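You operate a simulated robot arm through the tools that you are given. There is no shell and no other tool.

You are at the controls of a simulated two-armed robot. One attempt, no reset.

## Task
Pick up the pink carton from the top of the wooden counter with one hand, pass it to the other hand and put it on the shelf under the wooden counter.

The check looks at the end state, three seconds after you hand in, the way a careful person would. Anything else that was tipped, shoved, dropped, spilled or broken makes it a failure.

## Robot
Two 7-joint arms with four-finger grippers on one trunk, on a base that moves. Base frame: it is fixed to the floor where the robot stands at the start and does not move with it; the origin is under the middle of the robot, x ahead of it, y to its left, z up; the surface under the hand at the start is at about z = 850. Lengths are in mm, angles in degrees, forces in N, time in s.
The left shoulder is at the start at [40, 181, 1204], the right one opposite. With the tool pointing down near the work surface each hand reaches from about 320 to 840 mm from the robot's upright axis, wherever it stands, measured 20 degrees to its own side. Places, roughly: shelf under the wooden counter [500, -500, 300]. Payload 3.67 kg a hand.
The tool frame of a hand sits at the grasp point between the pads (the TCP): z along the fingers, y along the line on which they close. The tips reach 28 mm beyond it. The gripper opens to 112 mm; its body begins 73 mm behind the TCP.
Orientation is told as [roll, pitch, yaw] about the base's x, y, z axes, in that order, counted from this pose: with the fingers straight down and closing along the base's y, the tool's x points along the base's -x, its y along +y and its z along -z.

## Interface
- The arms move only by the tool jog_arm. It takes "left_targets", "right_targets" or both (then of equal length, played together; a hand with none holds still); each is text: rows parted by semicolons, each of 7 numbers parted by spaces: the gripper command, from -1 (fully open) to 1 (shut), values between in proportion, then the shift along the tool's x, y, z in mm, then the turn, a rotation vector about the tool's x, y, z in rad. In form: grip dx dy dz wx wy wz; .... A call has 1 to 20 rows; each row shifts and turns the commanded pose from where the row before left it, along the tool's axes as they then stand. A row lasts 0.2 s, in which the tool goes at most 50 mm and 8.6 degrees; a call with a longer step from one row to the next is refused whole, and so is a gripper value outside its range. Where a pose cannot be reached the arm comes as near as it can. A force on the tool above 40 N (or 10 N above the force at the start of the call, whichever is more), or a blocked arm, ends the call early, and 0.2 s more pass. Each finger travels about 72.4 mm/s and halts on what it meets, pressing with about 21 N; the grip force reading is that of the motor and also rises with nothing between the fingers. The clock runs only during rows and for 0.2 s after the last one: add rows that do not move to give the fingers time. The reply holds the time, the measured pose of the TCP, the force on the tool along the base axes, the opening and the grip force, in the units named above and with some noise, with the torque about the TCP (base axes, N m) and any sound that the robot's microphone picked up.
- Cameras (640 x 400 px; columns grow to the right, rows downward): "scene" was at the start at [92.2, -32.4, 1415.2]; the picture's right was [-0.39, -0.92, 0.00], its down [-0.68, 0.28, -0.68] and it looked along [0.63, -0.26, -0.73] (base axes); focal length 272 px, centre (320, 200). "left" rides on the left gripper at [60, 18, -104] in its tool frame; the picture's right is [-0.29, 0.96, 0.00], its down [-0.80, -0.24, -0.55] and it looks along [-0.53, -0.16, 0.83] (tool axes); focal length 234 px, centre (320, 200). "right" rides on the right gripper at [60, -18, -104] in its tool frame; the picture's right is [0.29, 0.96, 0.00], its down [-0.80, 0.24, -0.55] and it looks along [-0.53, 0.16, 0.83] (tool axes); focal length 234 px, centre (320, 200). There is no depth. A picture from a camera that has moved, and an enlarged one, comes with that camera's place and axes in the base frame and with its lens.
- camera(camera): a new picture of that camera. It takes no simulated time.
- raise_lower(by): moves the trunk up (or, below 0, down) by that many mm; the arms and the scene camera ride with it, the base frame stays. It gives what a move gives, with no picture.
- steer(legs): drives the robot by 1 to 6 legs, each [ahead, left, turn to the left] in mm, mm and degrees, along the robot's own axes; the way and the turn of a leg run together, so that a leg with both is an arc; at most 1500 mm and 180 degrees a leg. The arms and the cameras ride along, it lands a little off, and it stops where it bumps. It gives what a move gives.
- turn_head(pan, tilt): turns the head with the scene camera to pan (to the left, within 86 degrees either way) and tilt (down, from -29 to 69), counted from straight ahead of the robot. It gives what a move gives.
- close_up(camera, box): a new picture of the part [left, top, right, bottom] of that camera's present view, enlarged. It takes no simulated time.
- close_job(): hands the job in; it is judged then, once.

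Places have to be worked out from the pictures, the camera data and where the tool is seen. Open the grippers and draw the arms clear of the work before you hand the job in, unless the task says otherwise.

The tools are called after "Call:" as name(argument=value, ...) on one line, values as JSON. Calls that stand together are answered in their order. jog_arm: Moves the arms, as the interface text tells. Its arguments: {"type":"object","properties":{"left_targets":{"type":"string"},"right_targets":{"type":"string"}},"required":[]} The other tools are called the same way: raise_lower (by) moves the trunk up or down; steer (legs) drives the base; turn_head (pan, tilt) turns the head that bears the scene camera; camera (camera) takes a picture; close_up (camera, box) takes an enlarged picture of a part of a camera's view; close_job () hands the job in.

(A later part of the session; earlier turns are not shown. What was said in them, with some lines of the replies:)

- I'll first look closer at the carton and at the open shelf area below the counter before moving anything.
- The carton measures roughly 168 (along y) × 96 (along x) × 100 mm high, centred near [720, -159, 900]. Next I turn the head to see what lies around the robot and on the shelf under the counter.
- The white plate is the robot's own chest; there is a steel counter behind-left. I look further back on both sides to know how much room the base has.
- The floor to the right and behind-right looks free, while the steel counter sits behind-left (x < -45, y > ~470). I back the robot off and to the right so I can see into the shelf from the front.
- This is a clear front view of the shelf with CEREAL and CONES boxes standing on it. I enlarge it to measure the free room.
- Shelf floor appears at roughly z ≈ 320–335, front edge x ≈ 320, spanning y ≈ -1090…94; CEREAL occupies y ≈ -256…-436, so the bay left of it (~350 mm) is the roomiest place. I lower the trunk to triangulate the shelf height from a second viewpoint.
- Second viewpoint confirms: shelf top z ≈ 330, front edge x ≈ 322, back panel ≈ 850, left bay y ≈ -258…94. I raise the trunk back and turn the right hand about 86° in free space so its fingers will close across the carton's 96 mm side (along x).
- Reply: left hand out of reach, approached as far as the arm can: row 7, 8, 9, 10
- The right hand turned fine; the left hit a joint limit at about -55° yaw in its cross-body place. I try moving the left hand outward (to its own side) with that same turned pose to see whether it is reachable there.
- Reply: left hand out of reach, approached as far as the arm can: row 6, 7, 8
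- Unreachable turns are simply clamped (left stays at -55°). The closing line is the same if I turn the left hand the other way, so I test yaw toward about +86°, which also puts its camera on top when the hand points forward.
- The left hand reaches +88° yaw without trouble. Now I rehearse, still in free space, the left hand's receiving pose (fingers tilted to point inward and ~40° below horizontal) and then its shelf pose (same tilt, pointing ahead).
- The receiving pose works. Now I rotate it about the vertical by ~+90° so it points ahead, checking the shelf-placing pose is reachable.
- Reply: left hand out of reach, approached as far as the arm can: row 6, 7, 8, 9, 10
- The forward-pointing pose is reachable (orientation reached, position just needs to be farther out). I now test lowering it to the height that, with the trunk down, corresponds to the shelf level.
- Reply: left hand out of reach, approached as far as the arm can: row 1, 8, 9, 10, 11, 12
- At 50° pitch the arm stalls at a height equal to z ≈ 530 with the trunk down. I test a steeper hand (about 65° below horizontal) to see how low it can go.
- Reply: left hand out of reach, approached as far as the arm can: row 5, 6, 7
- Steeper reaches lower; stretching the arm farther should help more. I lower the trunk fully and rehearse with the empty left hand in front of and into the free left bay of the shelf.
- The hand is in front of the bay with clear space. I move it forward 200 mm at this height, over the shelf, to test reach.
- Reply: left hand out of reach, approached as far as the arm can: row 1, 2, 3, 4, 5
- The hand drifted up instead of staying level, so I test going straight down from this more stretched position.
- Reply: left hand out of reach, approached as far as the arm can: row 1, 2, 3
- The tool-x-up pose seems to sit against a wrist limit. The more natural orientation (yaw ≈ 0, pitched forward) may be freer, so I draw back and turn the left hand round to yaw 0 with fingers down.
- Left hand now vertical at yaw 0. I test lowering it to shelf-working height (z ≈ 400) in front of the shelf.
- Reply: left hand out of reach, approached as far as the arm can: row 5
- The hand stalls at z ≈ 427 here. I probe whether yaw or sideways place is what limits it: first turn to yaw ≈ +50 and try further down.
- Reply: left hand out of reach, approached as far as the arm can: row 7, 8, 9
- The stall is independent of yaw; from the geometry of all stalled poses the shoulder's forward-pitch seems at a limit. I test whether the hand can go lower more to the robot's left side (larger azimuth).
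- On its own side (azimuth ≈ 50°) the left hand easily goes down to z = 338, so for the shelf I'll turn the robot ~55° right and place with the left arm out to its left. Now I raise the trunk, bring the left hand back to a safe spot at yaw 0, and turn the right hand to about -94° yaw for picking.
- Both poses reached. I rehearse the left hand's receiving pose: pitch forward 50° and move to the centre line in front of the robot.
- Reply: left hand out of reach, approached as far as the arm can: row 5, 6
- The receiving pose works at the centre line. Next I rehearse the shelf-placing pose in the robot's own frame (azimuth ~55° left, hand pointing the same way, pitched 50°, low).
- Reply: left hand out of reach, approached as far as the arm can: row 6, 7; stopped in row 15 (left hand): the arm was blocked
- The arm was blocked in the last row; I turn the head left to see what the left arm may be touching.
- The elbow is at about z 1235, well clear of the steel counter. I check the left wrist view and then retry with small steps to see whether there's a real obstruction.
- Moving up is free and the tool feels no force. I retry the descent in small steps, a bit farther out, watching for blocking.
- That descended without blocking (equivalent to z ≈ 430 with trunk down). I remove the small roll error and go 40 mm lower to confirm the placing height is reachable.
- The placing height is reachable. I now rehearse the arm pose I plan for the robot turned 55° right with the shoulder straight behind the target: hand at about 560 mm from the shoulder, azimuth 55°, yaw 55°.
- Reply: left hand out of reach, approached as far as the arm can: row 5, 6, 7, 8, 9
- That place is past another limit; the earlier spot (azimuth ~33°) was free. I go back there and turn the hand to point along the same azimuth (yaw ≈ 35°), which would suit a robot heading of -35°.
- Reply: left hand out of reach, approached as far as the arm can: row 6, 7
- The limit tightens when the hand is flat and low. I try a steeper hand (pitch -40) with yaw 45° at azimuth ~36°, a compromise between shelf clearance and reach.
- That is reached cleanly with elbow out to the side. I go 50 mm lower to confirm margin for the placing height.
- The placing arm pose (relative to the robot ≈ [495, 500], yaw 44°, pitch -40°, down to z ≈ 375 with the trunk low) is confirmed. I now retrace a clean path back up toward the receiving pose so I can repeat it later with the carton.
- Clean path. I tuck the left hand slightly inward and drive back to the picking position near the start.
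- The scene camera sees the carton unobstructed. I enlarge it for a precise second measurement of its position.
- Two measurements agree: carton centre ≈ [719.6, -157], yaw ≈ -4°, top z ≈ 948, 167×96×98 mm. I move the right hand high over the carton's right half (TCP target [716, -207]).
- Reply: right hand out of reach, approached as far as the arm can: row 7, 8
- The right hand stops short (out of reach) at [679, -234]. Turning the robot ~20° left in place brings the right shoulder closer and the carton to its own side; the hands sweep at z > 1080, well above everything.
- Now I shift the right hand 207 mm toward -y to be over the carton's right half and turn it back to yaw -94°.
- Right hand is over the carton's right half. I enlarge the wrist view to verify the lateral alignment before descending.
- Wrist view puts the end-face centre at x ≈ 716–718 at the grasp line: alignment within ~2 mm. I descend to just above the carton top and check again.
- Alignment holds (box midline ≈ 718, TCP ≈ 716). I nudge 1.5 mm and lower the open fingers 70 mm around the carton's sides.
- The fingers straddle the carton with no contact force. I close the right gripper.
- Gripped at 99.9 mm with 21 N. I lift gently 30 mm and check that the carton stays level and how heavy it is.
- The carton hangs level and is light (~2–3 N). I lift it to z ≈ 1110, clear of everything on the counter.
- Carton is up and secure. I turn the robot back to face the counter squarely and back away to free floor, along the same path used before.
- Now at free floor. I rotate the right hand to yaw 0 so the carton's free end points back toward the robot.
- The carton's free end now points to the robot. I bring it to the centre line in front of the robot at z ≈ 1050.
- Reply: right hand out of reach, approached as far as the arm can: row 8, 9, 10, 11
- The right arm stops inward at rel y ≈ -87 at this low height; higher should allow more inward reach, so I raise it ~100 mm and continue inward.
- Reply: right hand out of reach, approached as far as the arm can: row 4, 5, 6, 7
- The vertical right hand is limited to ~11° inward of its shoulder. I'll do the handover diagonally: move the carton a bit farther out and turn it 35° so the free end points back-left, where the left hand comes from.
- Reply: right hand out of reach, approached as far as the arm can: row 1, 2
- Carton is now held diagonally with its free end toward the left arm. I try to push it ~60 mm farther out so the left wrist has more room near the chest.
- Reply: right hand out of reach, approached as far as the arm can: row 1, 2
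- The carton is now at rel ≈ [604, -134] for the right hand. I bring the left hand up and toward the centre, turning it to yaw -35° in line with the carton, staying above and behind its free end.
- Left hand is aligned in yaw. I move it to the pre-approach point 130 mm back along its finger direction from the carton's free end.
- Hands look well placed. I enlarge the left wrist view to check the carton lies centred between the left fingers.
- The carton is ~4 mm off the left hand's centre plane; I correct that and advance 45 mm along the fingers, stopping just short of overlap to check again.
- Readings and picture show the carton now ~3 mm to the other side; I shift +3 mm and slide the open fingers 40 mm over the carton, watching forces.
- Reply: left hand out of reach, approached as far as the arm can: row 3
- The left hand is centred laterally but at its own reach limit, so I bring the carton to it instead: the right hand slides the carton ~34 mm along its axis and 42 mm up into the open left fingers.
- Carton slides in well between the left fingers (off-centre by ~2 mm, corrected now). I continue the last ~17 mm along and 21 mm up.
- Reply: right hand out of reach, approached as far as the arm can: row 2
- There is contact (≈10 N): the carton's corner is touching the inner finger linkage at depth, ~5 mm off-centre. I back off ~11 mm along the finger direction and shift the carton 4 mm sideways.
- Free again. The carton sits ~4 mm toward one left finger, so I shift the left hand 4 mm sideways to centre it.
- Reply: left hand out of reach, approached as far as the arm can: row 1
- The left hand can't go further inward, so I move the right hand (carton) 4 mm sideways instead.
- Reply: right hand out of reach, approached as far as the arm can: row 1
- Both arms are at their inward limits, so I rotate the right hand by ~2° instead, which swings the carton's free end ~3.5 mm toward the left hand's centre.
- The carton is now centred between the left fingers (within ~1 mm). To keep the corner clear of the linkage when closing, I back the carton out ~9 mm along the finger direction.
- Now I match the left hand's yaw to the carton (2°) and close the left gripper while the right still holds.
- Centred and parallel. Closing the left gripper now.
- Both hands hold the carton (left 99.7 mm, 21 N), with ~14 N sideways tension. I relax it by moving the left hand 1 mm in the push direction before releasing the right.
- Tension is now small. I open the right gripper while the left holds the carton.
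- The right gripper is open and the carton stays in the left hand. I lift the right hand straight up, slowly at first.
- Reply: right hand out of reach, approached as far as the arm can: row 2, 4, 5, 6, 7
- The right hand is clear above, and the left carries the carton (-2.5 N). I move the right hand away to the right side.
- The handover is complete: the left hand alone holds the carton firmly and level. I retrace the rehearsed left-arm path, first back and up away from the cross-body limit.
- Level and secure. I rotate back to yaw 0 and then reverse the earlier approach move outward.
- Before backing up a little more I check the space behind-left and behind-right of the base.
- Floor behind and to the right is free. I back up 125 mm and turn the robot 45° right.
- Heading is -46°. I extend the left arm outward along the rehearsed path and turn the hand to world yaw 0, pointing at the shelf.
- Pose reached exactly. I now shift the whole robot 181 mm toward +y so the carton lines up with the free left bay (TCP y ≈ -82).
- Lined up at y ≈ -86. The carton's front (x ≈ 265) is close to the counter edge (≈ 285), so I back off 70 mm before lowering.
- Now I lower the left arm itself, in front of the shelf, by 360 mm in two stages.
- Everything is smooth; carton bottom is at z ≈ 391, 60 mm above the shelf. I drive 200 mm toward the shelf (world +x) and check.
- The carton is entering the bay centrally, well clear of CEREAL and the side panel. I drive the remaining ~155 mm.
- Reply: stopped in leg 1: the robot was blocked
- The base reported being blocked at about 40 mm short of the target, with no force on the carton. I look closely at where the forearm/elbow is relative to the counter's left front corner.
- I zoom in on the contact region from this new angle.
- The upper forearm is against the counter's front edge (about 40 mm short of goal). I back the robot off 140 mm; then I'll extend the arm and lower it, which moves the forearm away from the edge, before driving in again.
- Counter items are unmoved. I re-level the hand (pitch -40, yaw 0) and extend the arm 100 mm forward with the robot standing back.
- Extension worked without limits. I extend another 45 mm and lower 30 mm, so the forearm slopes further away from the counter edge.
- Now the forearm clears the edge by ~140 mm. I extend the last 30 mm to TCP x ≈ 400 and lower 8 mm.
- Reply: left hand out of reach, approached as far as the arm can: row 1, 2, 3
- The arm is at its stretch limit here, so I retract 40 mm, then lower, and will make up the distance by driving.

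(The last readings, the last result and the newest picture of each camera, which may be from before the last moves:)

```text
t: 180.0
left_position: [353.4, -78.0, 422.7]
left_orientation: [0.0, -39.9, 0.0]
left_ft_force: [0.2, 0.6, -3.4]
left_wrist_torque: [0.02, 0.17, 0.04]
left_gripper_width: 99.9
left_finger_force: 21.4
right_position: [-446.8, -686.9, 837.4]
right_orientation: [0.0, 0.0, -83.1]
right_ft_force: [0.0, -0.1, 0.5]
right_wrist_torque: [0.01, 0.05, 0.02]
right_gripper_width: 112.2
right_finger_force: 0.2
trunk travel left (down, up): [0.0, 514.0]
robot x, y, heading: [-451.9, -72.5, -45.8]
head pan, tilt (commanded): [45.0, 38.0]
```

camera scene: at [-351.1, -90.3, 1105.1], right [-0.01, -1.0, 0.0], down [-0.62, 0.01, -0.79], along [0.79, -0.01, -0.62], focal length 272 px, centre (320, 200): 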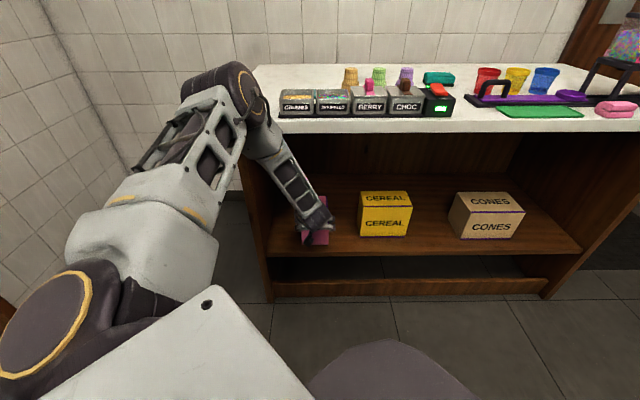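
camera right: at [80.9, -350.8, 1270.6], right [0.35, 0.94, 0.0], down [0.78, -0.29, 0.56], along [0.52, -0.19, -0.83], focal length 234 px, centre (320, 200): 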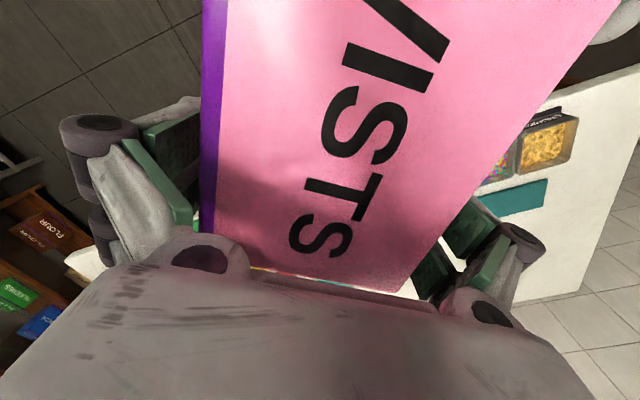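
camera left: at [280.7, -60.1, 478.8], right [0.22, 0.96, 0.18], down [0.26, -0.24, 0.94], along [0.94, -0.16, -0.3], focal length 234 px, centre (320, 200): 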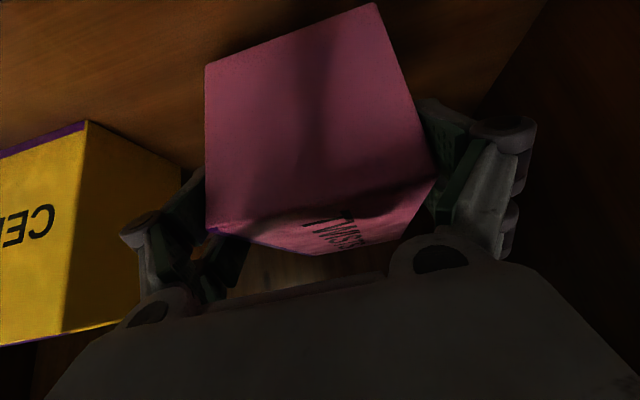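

Good, no limit there. I raise 6 mm for margin and drive 45 mm forward.

Call:
jog_arm(left_targets="1 -3.9 0 -4.6 0 0 0; 1 0 0 0 0 0 0")

Call:
steer(legs=[[31.4, 32.3, 0]])

Call:
camera(camera="scene")

Call:
camera(camera="left")

```text
t: 180.6
left_position: [354.0, -79.6, 428.2]
left_orientation: [0.1, -39.9, 0.0]
left_ft_force: [-0.6, 0.6, -2.4]
left_wrist_torque: [-0.02, 0.2, -0.01]
left_gripper_width: 99.9
left_finger_force: 21.5
right_position: [-447.1, -686.7, 837.3]
right_orientation: [-0.1, -0.1, -83.3]
right_ft_force: [0.1, -0.7, -0.8]
right_wrist_torque: [-0.02, 0.0, 0.01]
right_gripper_width: 112.0
right_finger_force: 0.0
trunk travel left (down, up): [0.0, 514.0]
robot x, y, heading: [-451.6, -76.7, -45.7]
head pan, tilt (commanded): [45.0, 38.0]
```

```text
t: 181.5
left_position: [399.1, -80.1, 427.7]
left_orientation: [0.1, -39.8, -0.1]
left_ft_force: [0.7, 0.5, -3.3]
left_wrist_torque: [-0.02, 0.17, 0.0]
left_gripper_width: 99.8
left_finger_force: 21.0
right_position: [-399.8, -686.7, 837.9]
right_orientation: [-0.1, -0.1, -83.4]
right_ft_force: [0.3, 0.1, 0.1]
right_wrist_torque: [-0.02, 0.04, -0.02]
right_gripper_width: 112.0
right_finger_force: 0.1
trunk travel left (down, up): [0.0, 514.0]
robot x, y, heading: [-406.0, -74.9, -45.8]
head pan, tilt (commanded): [45.0, 38.0]
```

```text
taken
camera scene: at [-304.6, -90.2, 1104.9], right [-0.01, -1.0, 0.0], down [-0.62, 0.01, -0.79], along [0.79, -0.01, -0.62], focal length 272 px, centre (320, 200)
```

scene: 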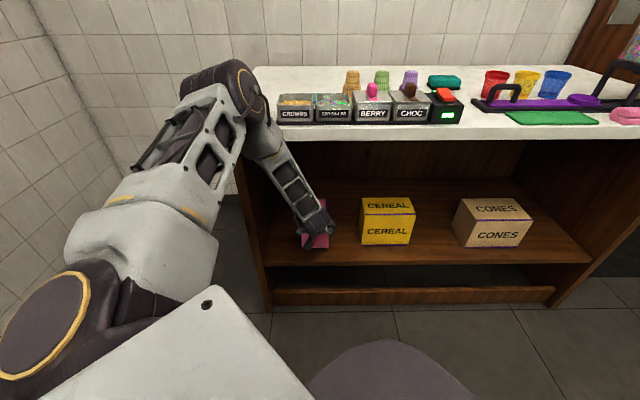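

```text
taken
camera left: at [286.5, -63.2, 468.2], right [0.22, 0.96, 0.18], down [0.26, -0.24, 0.94], along [0.94, -0.16, -0.3], focal length 234 px, centre (320, 200)
```

left: 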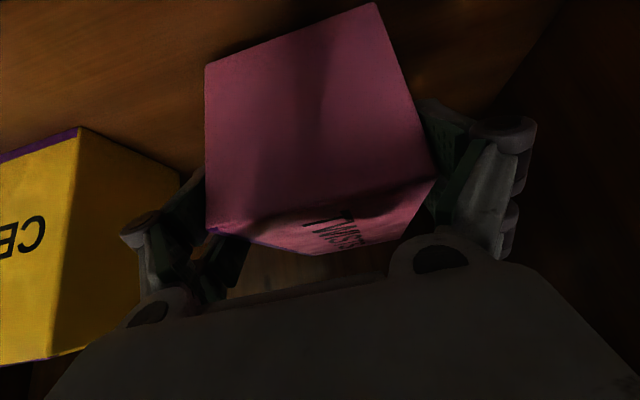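

Carton centre is now x ≈ 460, y ≈ -80, well inside the bay. I lower it gently: 8 mm first, then small steps watching the vertical force.

Call:
jog_arm(left_targets="1 2.6 0 3.1 0 0 0; 1 2.6 0 3.1 0 0 0; 1 0 0 0 0 0 0")

```text
t: 182.3
left_position: [397.3, -78.8, 423.5]
left_orientation: [-0.1, -39.9, -0.1]
left_ft_force: [0.5, -0.1, -2.8]
left_wrist_torque: [0.03, 0.19, -0.04]
left_gripper_width: 99.7
left_finger_force: 21.1
left hand out of reach, approached as far as the arm can: row 2
right_position: [-403.2, -686.4, 837.7]
right_orientation: [0.0, 0.0, -83.2]
right_ft_force: [-0.6, -0.7, -1.1]
right_wrist_torque: [0.0, -0.01, -0.01]
right_gripper_width: 112.0
right_finger_force: 0.1
trunk travel left (down, up): [0.0, 514.0]
robot x, y, heading: [-406.2, -71.5, -46.0]
head pan, tilt (commanded): [45.0, 38.0]
```

The arm can't go lower at this stretch. I raise slightly, retract the arm 58 mm, and then drive forward ~42 mm so the lower height becomes reachable (carton then at x ≈ 357–527).

Call:
jog_arm(left_targets="1 -5.1 0 -6.1 0 0 0; 1 14.8 -1 -12.4 0 0 0; 1 14.8 -1 -12.4 0 0 0; 1 14.8 0 -12.4 0 0 0; 1 0 0 0 0 0 0")

Call:
steer(legs=[[28, 29, 0]])

Call:
camera(camera="scene")

```text
t: 183.5
left_position: [338.3, -81.4, 429.3]
left_orientation: [-0.1, -39.8, 0.0]
left_ft_force: [-0.4, -0.1, -2.9]
left_wrist_torque: [0.0, 0.15, 0.01]
left_gripper_width: 100.1
left_finger_force: 21.3
right_position: [-402.5, -685.4, 836.5]
right_orientation: [0.0, -0.1, -83.4]
right_ft_force: [-0.1, -0.4, -0.1]
right_wrist_torque: [0.02, -0.01, 0.02]
right_gripper_width: 112.3
right_finger_force: 0.0
trunk travel left (down, up): [0.0, 514.0]
robot x, y, heading: [-407.1, -73.4, -45.9]
head pan, tilt (commanded): [45.0, 38.0]
```

```text
t: 184.4
left_position: [379.2, -81.1, 429.5]
left_orientation: [-0.1, -39.9, -0.1]
left_ft_force: [-0.2, -0.8, -3.6]
left_wrist_torque: [0.01, 0.17, 0.0]
left_gripper_width: 99.9
left_finger_force: 21.2
right_position: [-360.8, -686.4, 837.2]
right_orientation: [-0.1, -0.1, -83.3]
right_ft_force: [-0.5, 0.4, 0.0]
right_wrist_torque: [0.0, 0.08, 0.0]
right_gripper_width: 112.2
right_finger_force: 0.0
trunk travel left (down, up): [0.0, 514.0]
robot x, y, heading: [-366.4, -74.8, -45.7]
head pan, tilt (commanded): [45.0, 38.0]
```

```text
taken
camera scene: at [-264.9, -90.0, 1104.9], right [-0.01, -1.0, 0.0], down [-0.62, 0.01, -0.79], along [0.79, -0.01, -0.62], focal length 272 px, centre (320, 200)
```

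scene: 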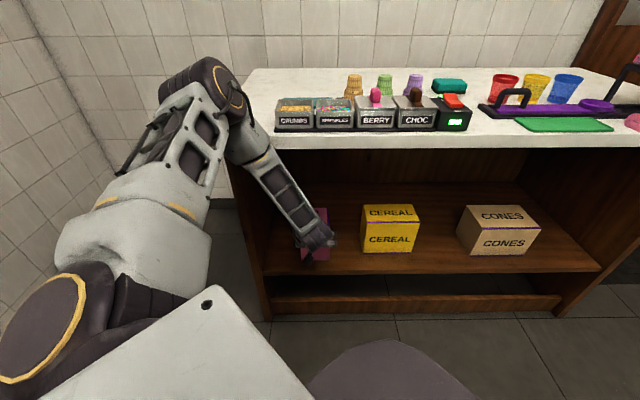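

No blocking. Now I lower: 12 mm first.

Call:
jog_arm(left_targets="1 3.9 0 4.6 0 0 0; 1 3.9 0 4.6 0 0 0; 1 0 0 0 0 0 0")

```text
t: 185.2
left_position: [378.3, -80.8, 418.3]
left_orientation: [0.1, -39.9, 0.0]
left_ft_force: [-0.2, 0.7, -2.8]
left_wrist_torque: [0.01, 0.14, 0.0]
left_gripper_width: 100.0
left_finger_force: 20.8
right_position: [-361.5, -686.9, 837.6]
right_orientation: [0.0, 0.0, -83.2]
right_ft_force: [0.4, -0.5, -0.3]
right_wrist_torque: [-0.02, 0.01, -0.01]
right_gripper_width: 112.1
right_finger_force: 0.0
trunk travel left (down, up): [0.0, 514.0]
robot x, y, heading: [-365.8, -74.7, -45.7]
head pan, tilt (commanded): [45.0, 38.0]
```

Still hanging free (-2.8 N). Continuing down 4 mm.

Call:
jog_arm(left_targets="1 2.6 0 3.1 0 0 0; 1 0 0 0 0 0 0")

```text
t: 185.8
left_position: [377.6, -80.2, 414.8]
left_orientation: [0.0, -39.7, 0.0]
left_ft_force: [-0.4, 0.7, -4.1]
left_wrist_torque: [0.01, 0.19, 0.01]
left_gripper_width: 99.9
left_finger_force: 20.8
right_position: [-361.8, -685.8, 836.6]
right_orientation: [-0.1, 0.0, -83.3]
right_ft_force: [-0.4, 0.2, -0.5]
right_wrist_torque: [0.0, 0.01, 0.0]
right_gripper_width: 112.4
right_finger_force: 0.2
trunk travel left (down, up): [0.0, 514.0]
robot x, y, heading: [-366.8, -71.5, -45.5]
head pan, tilt (commanded): [45.0, 38.0]
```

Still no contact. Another 3 mm.

Call:
jog_arm(left_targets="1 1.93 0 2.3 0 0 0; 1 0 0 0 0 0 0")

Call:
close_up(camera="scene", box=[250, 190, 430, 310])

```text
t: 186.4
left_position: [378.5, -80.8, 412.1]
left_orientation: [0.0, -39.7, 0.0]
left_ft_force: [0.8, 0.2, -3.2]
left_wrist_torque: [0.0, 0.18, 0.01]
left_gripper_width: 99.9
left_finger_force: 20.9
right_position: [-361.3, -684.7, 837.2]
right_orientation: [0.1, 0.0, -83.3]
right_ft_force: [-0.2, -0.3, 0.9]
right_wrist_torque: [-0.05, -0.05, -0.03]
right_gripper_width: 112.2
right_finger_force: 0.0
trunk travel left (down, up): [0.0, 514.0]
robot x, y, heading: [-369.6, -71.8, -45.7]
head pan, tilt (commanded): [45.0, 38.0]
```

```text
3.33 times, centred on (340, 250) of scene
camera zoom: at [-266.6, -89.9, 1105.1], right [-0.01, -1.0, 0.0], down [-0.62, 0.01, -0.79], along [0.79, -0.01, -0.62], focal length 906 px, centre (253, 33)
```

zoom: 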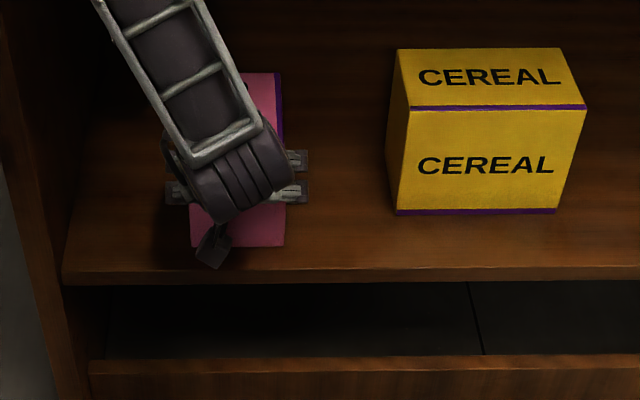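

The picture suggests the carton's bottom is within a few mm of the shelf. I continue down 3 mm.

Call:
jog_arm(left_targets="1 1.93 0 2.3 0 0 0; 1 0 0 0 0 0 0")

```text
t: 187.0
left_position: [378.1, -79.9, 410.3]
left_orientation: [0.0, -39.7, 0.0]
left_ft_force: [0.0, -0.4, -3.2]
left_wrist_torque: [0.0, 0.2, 0.04]
left_gripper_width: 99.9
left_finger_force: 21.1
right_position: [-361.6, -684.6, 837.0]
right_orientation: [0.0, -0.1, -83.3]
right_ft_force: [-0.5, 0.1, -0.3]
right_wrist_torque: [0.02, 0.03, 0.01]
right_gripper_width: 111.9
right_finger_force: 0.1
trunk travel left (down, up): [0.0, 514.0]
robot x, y, heading: [-366.3, -74.2, -46.0]
head pan, tilt (commanded): [45.0, 38.0]
```

Call:
jog_arm(left_targets="1 1.93 0 2.3 0 0 0; 1 0 0 0 0 0 0")

```text
t: 187.6
left_position: [379.2, -79.4, 411.0]
left_orientation: [0.0, -39.9, 0.1]
left_ft_force: [-0.8, 0.1, -2.4]
left_wrist_torque: [0.0, 0.18, 0.04]
left_gripper_width: 99.7
left_finger_force: 21.6
left hand out of reach, approached as far as the arm can: row 1
right_position: [-362.4, -686.7, 837.3]
right_orientation: [-0.1, 0.1, -83.1]
right_ft_force: [-0.8, -0.3, -0.3]
right_wrist_torque: [-0.01, -0.01, -0.02]
right_gripper_width: 111.8
right_finger_force: 0.0
trunk travel left (down, up): [0.0, 514.0]
robot x, y, heading: [-366.9, -73.9, -45.9]
head pan, tilt (commanded): [45.0, 38.0]
```

The arm is at its lower limit again with the carton only a few mm above the shelf. I look at the forearm-to-counter gap to see how much farther the robot may move in while retracting the arm.

Call:
turn_head(pan=80, tilt=40)

Call:
camera(camera="scene")

Call:
close_up(camera="scene", box=[280, 20, 540, 230])

```text
t: 188.6
left_position: [377.8, -78.3, 409.9]
left_orientation: [0.0, -39.7, 0.0]
left_ft_force: [0.1, 0.4, -2.0]
left_wrist_torque: [0.01, 0.16, 0.02]
left_gripper_width: 99.7
left_finger_force: 21.6
right_position: [-362.3, -685.2, 837.6]
right_orientation: [0.0, 0.0, -83.3]
right_ft_force: [-0.4, 0.0, 0.5]
right_wrist_torque: [-0.03, 0.0, 0.0]
right_gripper_width: 112.1
right_finger_force: 0.0
trunk travel left (down, up): [0.0, 514.0]
robot x, y, heading: [-365.9, -74.4, -45.7]
head pan, tilt (commanded): [80.0, 40.0]
```

```text
taken
camera scene: at [-282.7, -41.2, 1102.1], right [0.56, -0.83, 0.0], down [-0.53, -0.36, -0.77], along [0.63, 0.43, -0.64], focal length 272 px, centre (320, 200)
```

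scene: 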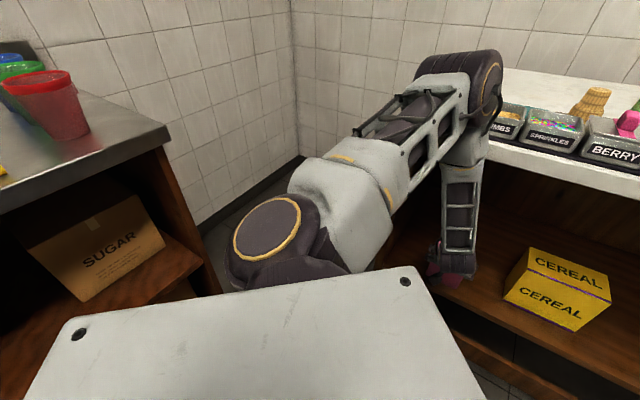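

```text
1.90 times, centred on (410, 125) of scene
camera zoom: at [-282.7, -41.2, 1102.1], right [0.56, -0.83, 0.0], down [-0.53, -0.36, -0.77], along [0.63, 0.43, -0.64], focal length 518 px, centre (149, 343)
```

zoom: 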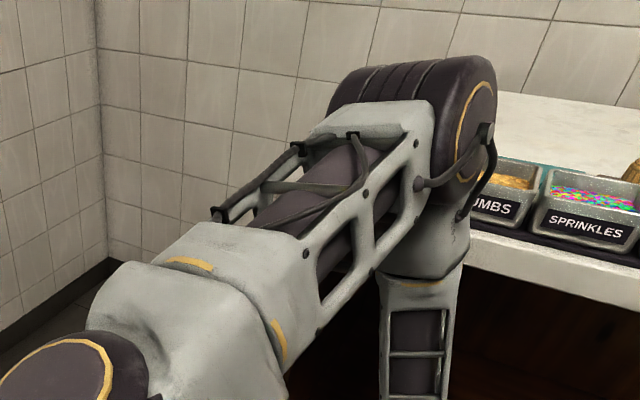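

Margin to the counter edge still looks like ~30 mm. I raise 5 mm, retract the arm 20 mm, and drive in 12 mm, then lower again.

Call:
jog_arm(left_targets="1 -3.2 0 -3.8 0 0 0; 1 7.7 -1 -6.4 0 0 0; 1 7.7 0 -6.4 0 0 0; 1 0 0 0 0 0 0")

Call:
steer(legs=[[8.3, 8.7, 0]])

Call:
jog_arm(left_targets="1 2.6 0 3.1 0 0 0; 1 1.3 0 1.55 0 0 0; 1 0 0 0 0 0 0")

```text
t: 189.6
left_position: [357.2, -79.1, 415.2]
left_orientation: [0.0, -39.9, 0.0]
left_ft_force: [-0.2, 0.2, -3.3]
left_wrist_torque: [-0.02, 0.16, 0.0]
left_gripper_width: 99.9
left_finger_force: 21.1
right_position: [-363.0, -685.8, 837.9]
right_orientation: [0.1, -0.1, -83.3]
right_ft_force: [0.2, 0.6, 0.2]
right_wrist_torque: [0.0, 0.02, -0.02]
right_gripper_width: 111.9
right_finger_force: 0.1
trunk travel left (down, up): [0.0, 514.0]
robot x, y, heading: [-365.7, -76.5, -45.8]
head pan, tilt (commanded): [80.0, 40.0]
```

```text
t: 190.3
left_position: [370.6, -79.7, 415.4]
left_orientation: [0.2, -39.8, -0.1]
left_ft_force: [0.1, 0.4, -2.8]
left_wrist_torque: [0.01, 0.21, 0.02]
left_gripper_width: 100.0
left_finger_force: 20.9
right_position: [-349.0, -685.8, 836.7]
right_orientation: [-0.1, 0.0, -83.2]
right_ft_force: [0.9, 0.5, -0.1]
right_wrist_torque: [-0.01, 0.05, 0.02]
right_gripper_width: 112.0
right_finger_force: 0.0
trunk travel left (down, up): [0.0, 514.0]
robot x, y, heading: [-355.1, -73.1, -45.9]
head pan, tilt (commanded): [80.0, 40.0]
```

```text
t: 191.1
left_position: [370.5, -80.0, 409.2]
left_orientation: [-0.1, -39.8, 0.1]
left_ft_force: [-1.0, 1.6, 5.4]
left_wrist_torque: [-0.26, 0.45, -0.08]
left_gripper_width: 100.0
left_finger_force: 20.9
right_position: [-351.4, -685.6, 837.8]
right_orientation: [0.1, 0.0, -83.3]
right_ft_force: [0.2, 0.1, -0.6]
right_wrist_torque: [-0.01, 0.01, -0.03]
right_gripper_width: 112.1
right_finger_force: 0.1
trunk travel left (down, up): [0.0, 514.0]
robot x, y, heading: [-352.5, -70.6, -45.7]
head pan, tilt (commanded): [80.0, 40.0]
```

Contact: +5 N upward, so the carton's rear bottom edge is resting on the shelf. I tip the hand forward ~0.7° and ease down 1 mm so the whole bottom settles.

Call:
jog_arm(left_targets="1 0.64 0 0.77 0 0.012 0; 1 0 0 0 0 0 0")

```text
t: 191.7
left_position: [370.7, -80.2, 408.5]
left_orientation: [0.0, -39.3, 0.0]
left_ft_force: [3.9, 1.6, 10.6]
left_wrist_torque: [-0.59, 0.15, 0.14]
left_gripper_width: 99.8
left_finger_force: 21.0
right_position: [-350.6, -685.2, 837.3]
right_orientation: [0.1, 0.0, -83.3]
right_ft_force: [1.1, -0.2, -0.3]
right_wrist_torque: [-0.03, 0.02, 0.02]
right_gripper_width: 112.2
right_finger_force: 0.1
trunk travel left (down, up): [0.0, 514.0]
robot x, y, heading: [-353.8, -70.1, -45.8]
head pan, tilt (commanded): [80.0, 40.0]
```

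The carton is now pressed evenly front-to-back with ~13 N. I relax the pressure slightly with a tiny roll correction, then check forces before opening.

Call:
jog_arm(left_targets="1 -0.4 0 -0.5 0.006 0 -0.005; 1 0 0 0 0 0 0")

Call:
turn_head(pan=45, tilt=38)

Call:
close_up(camera="scene", box=[230, 180, 430, 310])

Call:
camera(camera="left")

```text
t: 192.3
left_position: [370.1, -79.7, 408.8]
left_orientation: [-0.4, -39.3, 0.4]
left_ft_force: [3.7, 1.6, 10.9]
left_wrist_torque: [0.49, 0.1, -0.13]
left_gripper_width: 99.7
left_finger_force: 20.8
right_position: [-351.9, -686.4, 837.0]
right_orientation: [0.0, 0.0, -83.3]
right_ft_force: [0.6, 0.2, -0.1]
right_wrist_torque: [-0.02, -0.01, 0.0]
right_gripper_width: 112.2
right_finger_force: 0.0
trunk travel left (down, up): [0.0, 514.0]
robot x, y, heading: [-355.8, -74.3, -45.7]
head pan, tilt (commanded): [80.0, 40.0]
```

```text
t: 193.3
left_position: [369.7, -79.7, 408.8]
left_orientation: [-0.4, -39.2, 0.2]
left_ft_force: [4.8, 3.0, 10.6]
left_wrist_torque: [0.42, 0.11, -0.08]
left_gripper_width: 99.9
left_finger_force: 21.2
right_position: [-352.0, -684.8, 837.7]
right_orientation: [0.0, 0.0, -83.2]
right_ft_force: [0.2, 0.5, 0.2]
right_wrist_torque: [-0.04, 0.03, -0.04]
right_gripper_width: 111.7
right_finger_force: 0.0
trunk travel left (down, up): [0.0, 514.0]
robot x, y, heading: [-353.6, -73.1, -46.1]
head pan, tilt (commanded): [45.0, 38.0]
```

```text
3.08 times, centred on (330, 245) of scene
camera zoom: at [-256.1, -89.8, 1105.2], right [-0.01, -1.0, 0.0], down [-0.62, 0.01, -0.79], along [0.79, -0.01, -0.62], focal length 836 px, centre (289, 62)
```

zoom: 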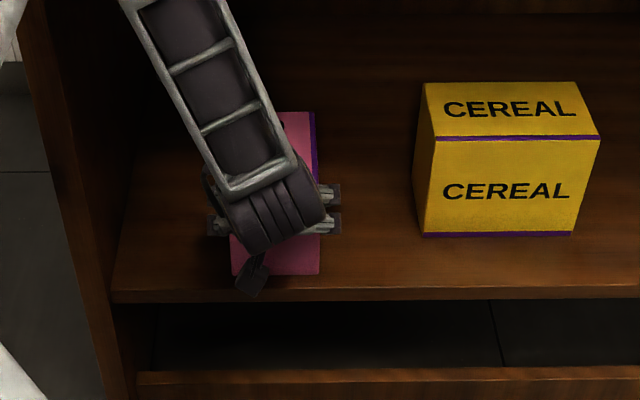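

```text
taken
camera left: at [257.9, -62.6, 451.0], right [0.22, 0.96, 0.18], down [0.27, -0.23, 0.94], along [0.94, -0.16, -0.31], focal length 234 px, centre (320, 200)
```

left: 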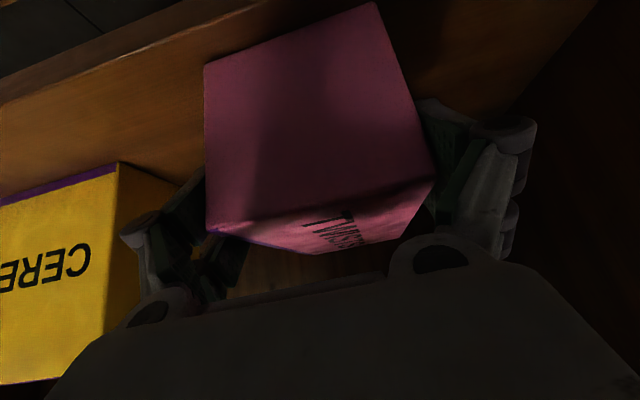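

Contact is well balanced and the rear end is ~23 mm inside the shelf's front edge. I open the left gripper.

Call:
jog_arm(left_targets="1 -0.3 0 -0.4 -0.003 0 0.0025; -0.82 0 0 0 0 0 0; -0.9 0 0 0 0 0 0; -1 0 0 0 0 0 0; -1 0 0 0 0 0 0")

Call:
camera(camera="left")

Call:
close_up(camera="scene", box=[230, 180, 430, 310])

```text
t: 194.5
left_position: [369.5, -79.7, 407.6]
left_orientation: [-0.2, -39.2, 0.1]
left_ft_force: [-0.9, 0.9, -0.6]
left_wrist_torque: [-0.01, -0.02, 0.0]
left_gripper_width: 111.9
left_finger_force: 0.1
right_position: [-351.5, -686.9, 836.9]
right_orientation: [0.0, -0.1, -83.3]
right_ft_force: [-0.4, 0.1, -0.1]
right_wrist_torque: [0.01, -0.01, 0.0]
right_gripper_width: 111.8
right_finger_force: 0.0
trunk travel left (down, up): [0.0, 514.0]
robot x, y, heading: [-356.3, -74.1, -45.8]
head pan, tilt (commanded): [45.0, 38.0]
```

```text
taken
camera left: at [257.6, -62.8, 451.6], right [0.22, 0.96, 0.18], down [0.27, -0.24, 0.93], along [0.94, -0.16, -0.31], focal length 234 px, centre (320, 200)
```

left: 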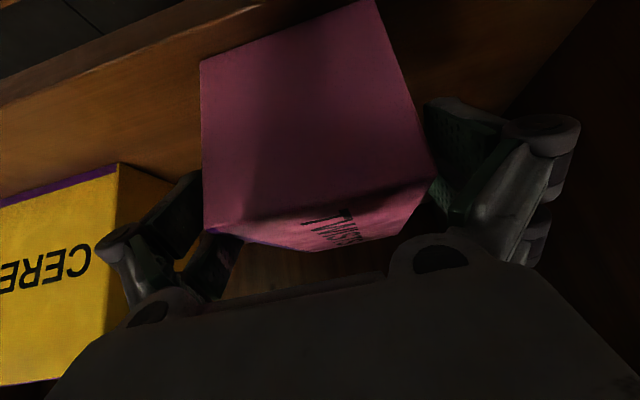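

```text
3.08 times, centred on (330, 245) of scene
camera zoom: at [-255.3, -89.9, 1105.1], right [-0.01, -1.0, 0.0], down [-0.62, 0.01, -0.79], along [0.79, -0.01, -0.62], focal length 836 px, centre (289, 62)
```

zoom: 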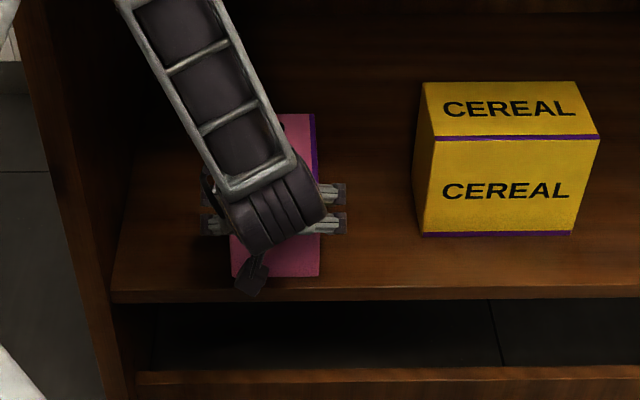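

Released: the carton sits flat on the shelf and the tool feels no load. I centre the open fingers (2.5 mm) and withdraw slowly along the finger direction.

Call:
jog_arm(left_targets="-1 0 -2.5 0 0 0 0; -1 0 0 -8 0 0 0; -1 0 0 -10 0 0 0; -1 0 0 -12 0 0 0; -1 0 0 0 0 0 0")

Call:
camera(camera="left")

```text
t: 195.7
left_position: [351.7, -81.0, 433.4]
left_orientation: [-0.1, -39.2, 0.0]
left_ft_force: [-0.3, -0.2, 0.0]
left_wrist_torque: [0.02, -0.02, -0.01]
left_gripper_width: 111.8
left_finger_force: 0.0
right_position: [-350.5, -685.2, 837.3]
right_orientation: [0.0, 0.1, -83.3]
right_ft_force: [-0.2, 0.4, -0.2]
right_wrist_torque: [-0.03, 0.02, 0.0]
right_gripper_width: 111.8
right_finger_force: 0.0
trunk travel left (down, up): [0.0, 514.0]
robot x, y, heading: [-354.8, -72.2, -45.7]
head pan, tilt (commanded): [45.0, 38.0]
```

```text
taken
camera left: at [239.0, -64.6, 475.5], right [0.22, 0.96, 0.18], down [0.27, -0.24, 0.93], along [0.94, -0.16, -0.31], focal length 234 px, centre (320, 200)
```

left: 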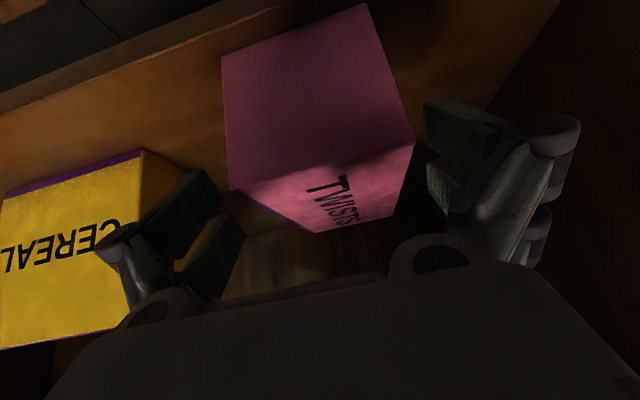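

Clean withdrawal; the carton stays put. I continue another 60 mm back along the fingers.

Call:
jog_arm(left_targets="-1 0 0 -15 0 0 0; -1 0 0 -20 0 0 0; -1 0 0 -25 0 0 0; -1 0 0 0 0 0 0")

Call:
camera(camera="left")

Call:
close_up(camera="scene", box=[230, 160, 430, 310])

```text
t: 196.7
left_position: [313.9, -82.3, 480.0]
left_orientation: [-0.1, -39.3, 0.1]
left_ft_force: [0.3, -0.4, 0.1]
left_wrist_torque: [-0.03, -0.01, 0.01]
left_gripper_width: 112.0
left_finger_force: 0.0
right_position: [-350.4, -685.5, 837.5]
right_orientation: [0.0, 0.1, -83.3]
right_ft_force: [0.1, 0.4, -0.3]
right_wrist_torque: [0.02, 0.01, 0.01]
right_gripper_width: 112.0
right_finger_force: 0.1
trunk travel left (down, up): [0.0, 514.0]
robot x, y, heading: [-356.2, -70.7, -45.8]
head pan, tilt (commanded): [45.0, 38.0]
```

```text
taken
camera left: at [201.8, -64.9, 522.6], right [0.22, 0.96, 0.18], down [0.27, -0.24, 0.93], along [0.94, -0.16, -0.31], focal length 234 px, centre (320, 200)
```

left: 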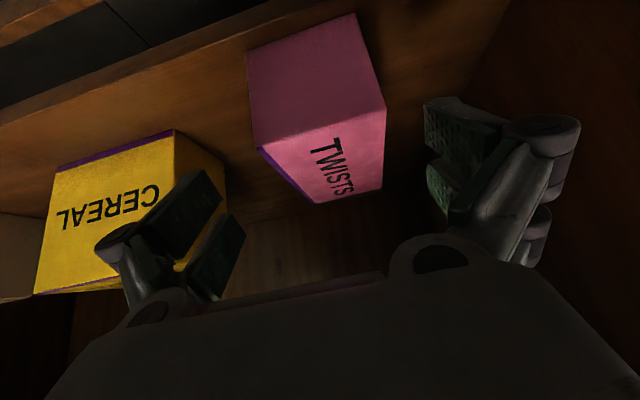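

```text
2.67 times, centred on (330, 235) of scene
camera zoom: at [-255.1, -90.0, 1105.1], right [-0.01, -1.0, 0.0], down [-0.62, 0.01, -0.79], along [0.79, -0.01, -0.62], focal length 725 px, centre (293, 107)
```

zoom: 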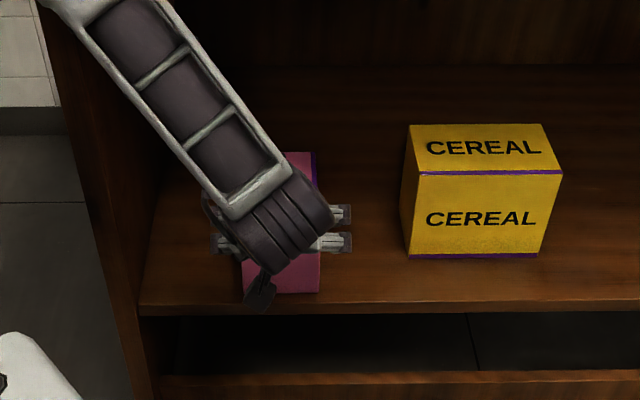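

The hand is clear of the carton. I back the robot away 250 mm from the shelf.

Call:
steer(legs=[[-174, -180, 0]])

Call:
camera(camera="scene")

Call:
close_up(camera="scene", box=[230, 140, 430, 270])

```text
t: 198.6
left_position: [57.1, -84.4, 480.7]
left_orientation: [-0.2, -39.3, 0.2]
left_ft_force: [-0.7, 0.6, -0.8]
left_wrist_torque: [0.03, -0.01, 0.0]
left_gripper_width: 112.3
left_finger_force: 0.0
right_position: [-607.0, -689.4, 837.8]
right_orientation: [0.1, 0.0, -83.3]
right_ft_force: [-0.6, 0.0, 0.1]
right_wrist_torque: [-0.01, -0.01, -0.01]
right_gripper_width: 112.1
right_finger_force: 0.0
trunk travel left (down, up): [0.0, 514.0]
robot x, y, heading: [-610.0, -76.6, -45.9]
head pan, tilt (commanded): [45.0, 38.0]
```

```text
taken
camera scene: at [-512.3, -92.6, 1105.2], right [-0.01, -1.0, 0.0], down [-0.61, 0.01, -0.79], along [0.79, -0.01, -0.61], focal length 272 px, centre (320, 200)
```

scene: 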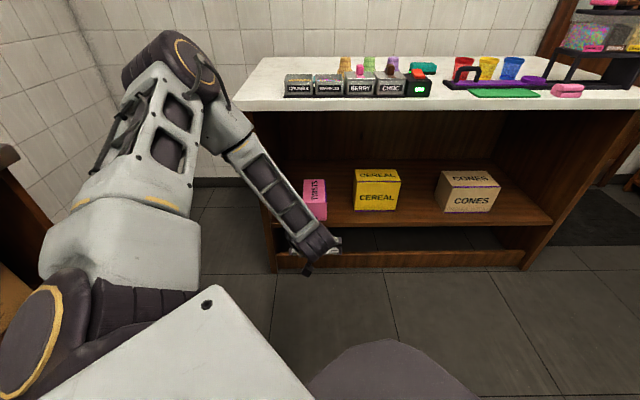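

```text
3.08 times, centred on (330, 205) of scene
camera zoom: at [-512.3, -92.6, 1105.2], right [-0.01, -1.0, 0.0], down [-0.61, 0.01, -0.79], along [0.79, -0.01, -0.61], focal length 836 px, centre (289, 185)
```

zoom: 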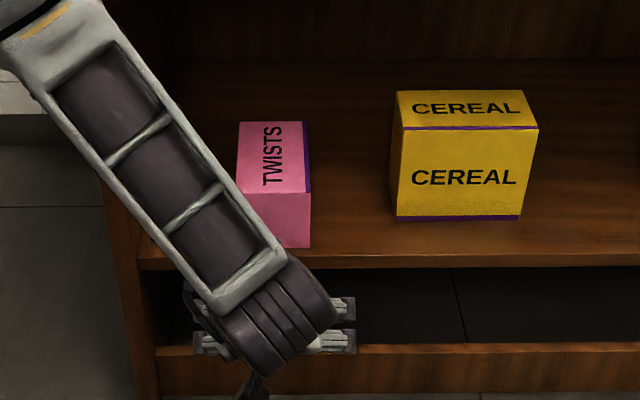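

The carton stands flat on the shelf, clear of CEREAL, and nothing else moved. I raise the trunk so the arms are well clear, and take a final look.

Call:
raise_lower(by=325)

Call:
jog_arm(left_targets="-1 -25.3 0 -31 0 0 0; -1 -25.3 0 -31 0 0 0; -1 -25.3 0 -31 0 0 0; -1 -25.3 0 -31 0 0 0; -1 -25.3 0 -31 0 0 0; -1 -25.3 0 -31 0 0 0; -1 0 0 0 0 0 0")

Call:
camera(camera="scene")

Call:
close_up(camera="scene", box=[220, 180, 500, 330])

```text
t: 201.8
left_position: [58.9, -83.5, 804.5]
left_orientation: [-0.3, -39.3, 0.2]
left_ft_force: [0.1, -0.3, 0.6]
left_wrist_torque: [0.01, 0.0, 0.02]
left_gripper_width: 112.0
left_finger_force: 0.1
right_position: [-606.3, -689.1, 1160.7]
right_orientation: [0.1, 0.0, -83.3]
right_ft_force: [0.6, -0.7, -0.3]
right_wrist_torque: [-0.03, 0.0, -0.02]
right_gripper_width: 112.0
right_finger_force: 0.0
trunk travel left (down, up): [-325.0, 189.0]
robot x, y, heading: [-609.9, -75.6, -45.9]
head pan, tilt (commanded): [45.0, 38.0]
```

```text
t: 203.4
left_position: [58.8, -84.7, 1043.0]
left_orientation: [-0.1, -39.2, 0.2]
left_ft_force: [-0.4, 0.2, 0.8]
left_wrist_torque: [0.0, 0.02, 0.02]
left_gripper_width: 111.8
left_finger_force: 0.1
right_position: [-605.5, -689.7, 1159.8]
right_orientation: [-0.1, 0.0, -83.3]
right_ft_force: [-0.3, -1.1, -0.7]
right_wrist_torque: [-0.02, 0.01, 0.01]
right_gripper_width: 112.1
right_finger_force: 0.1
trunk travel left (down, up): [-325.0, 189.0]
robot x, y, heading: [-613.3, -75.3, -45.7]
head pan, tilt (commanded): [45.0, 38.0]
```

```text
taken
camera scene: at [-510.7, -92.7, 1428.5], right [-0.01, -1.0, 0.0], down [-0.62, 0.01, -0.79], along [0.79, -0.01, -0.62], focal length 272 px, centre (320, 200)
```

scene: 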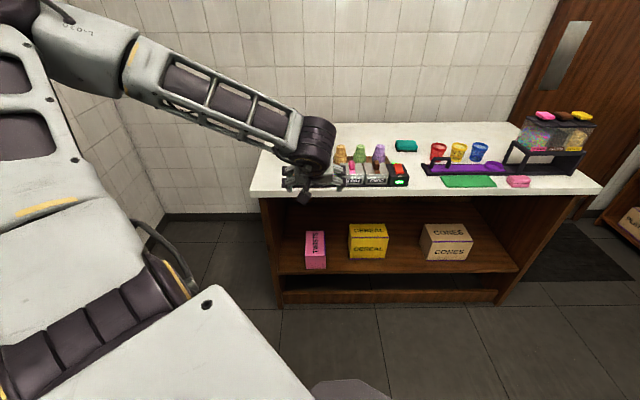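

```text
2.29 times, centred on (360, 255) of scene
camera zoom: at [-510.7, -92.7, 1428.5], right [-0.01, -1.0, 0.0], down [-0.62, 0.01, -0.79], along [0.79, -0.01, -0.62], focal length 621 px, centre (229, 74)
```

zoom: 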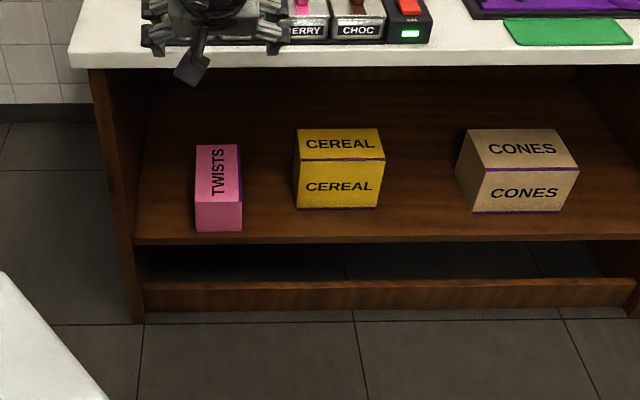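

The pink carton stands upright on the shelf beside CEREAL. Everything on the counter is as before, both grippers are open and both arms are clear, so I hand the job in.

Call:
close_job()

```text
The job is handed in.
```

The pink TWISTS carton is on the shelf under the wooden counter, standing upright to the left of the CEREAL box and clear of it. I handed the job in; the check result has not come back.

- **Handover:** The right hand picked the carton off the counter and passed it to the left hand in front of the robot. The left hand then set it down on the shelf.
- **Final position:** The carton sits fully on the shelf, with its front end about 20 mm inside the shelf's front edge.
- **One bump:** While driving in, the robot was stopped when, as far as I could tell, the left forearm met the counter's front edge. I backed off and came in with the arm stretched further. The pictures afterwards showed nothing on the counter or shelf moved.
- **At hand-in:** Both grippers are open and both arms are clear of the counter and the shelf.
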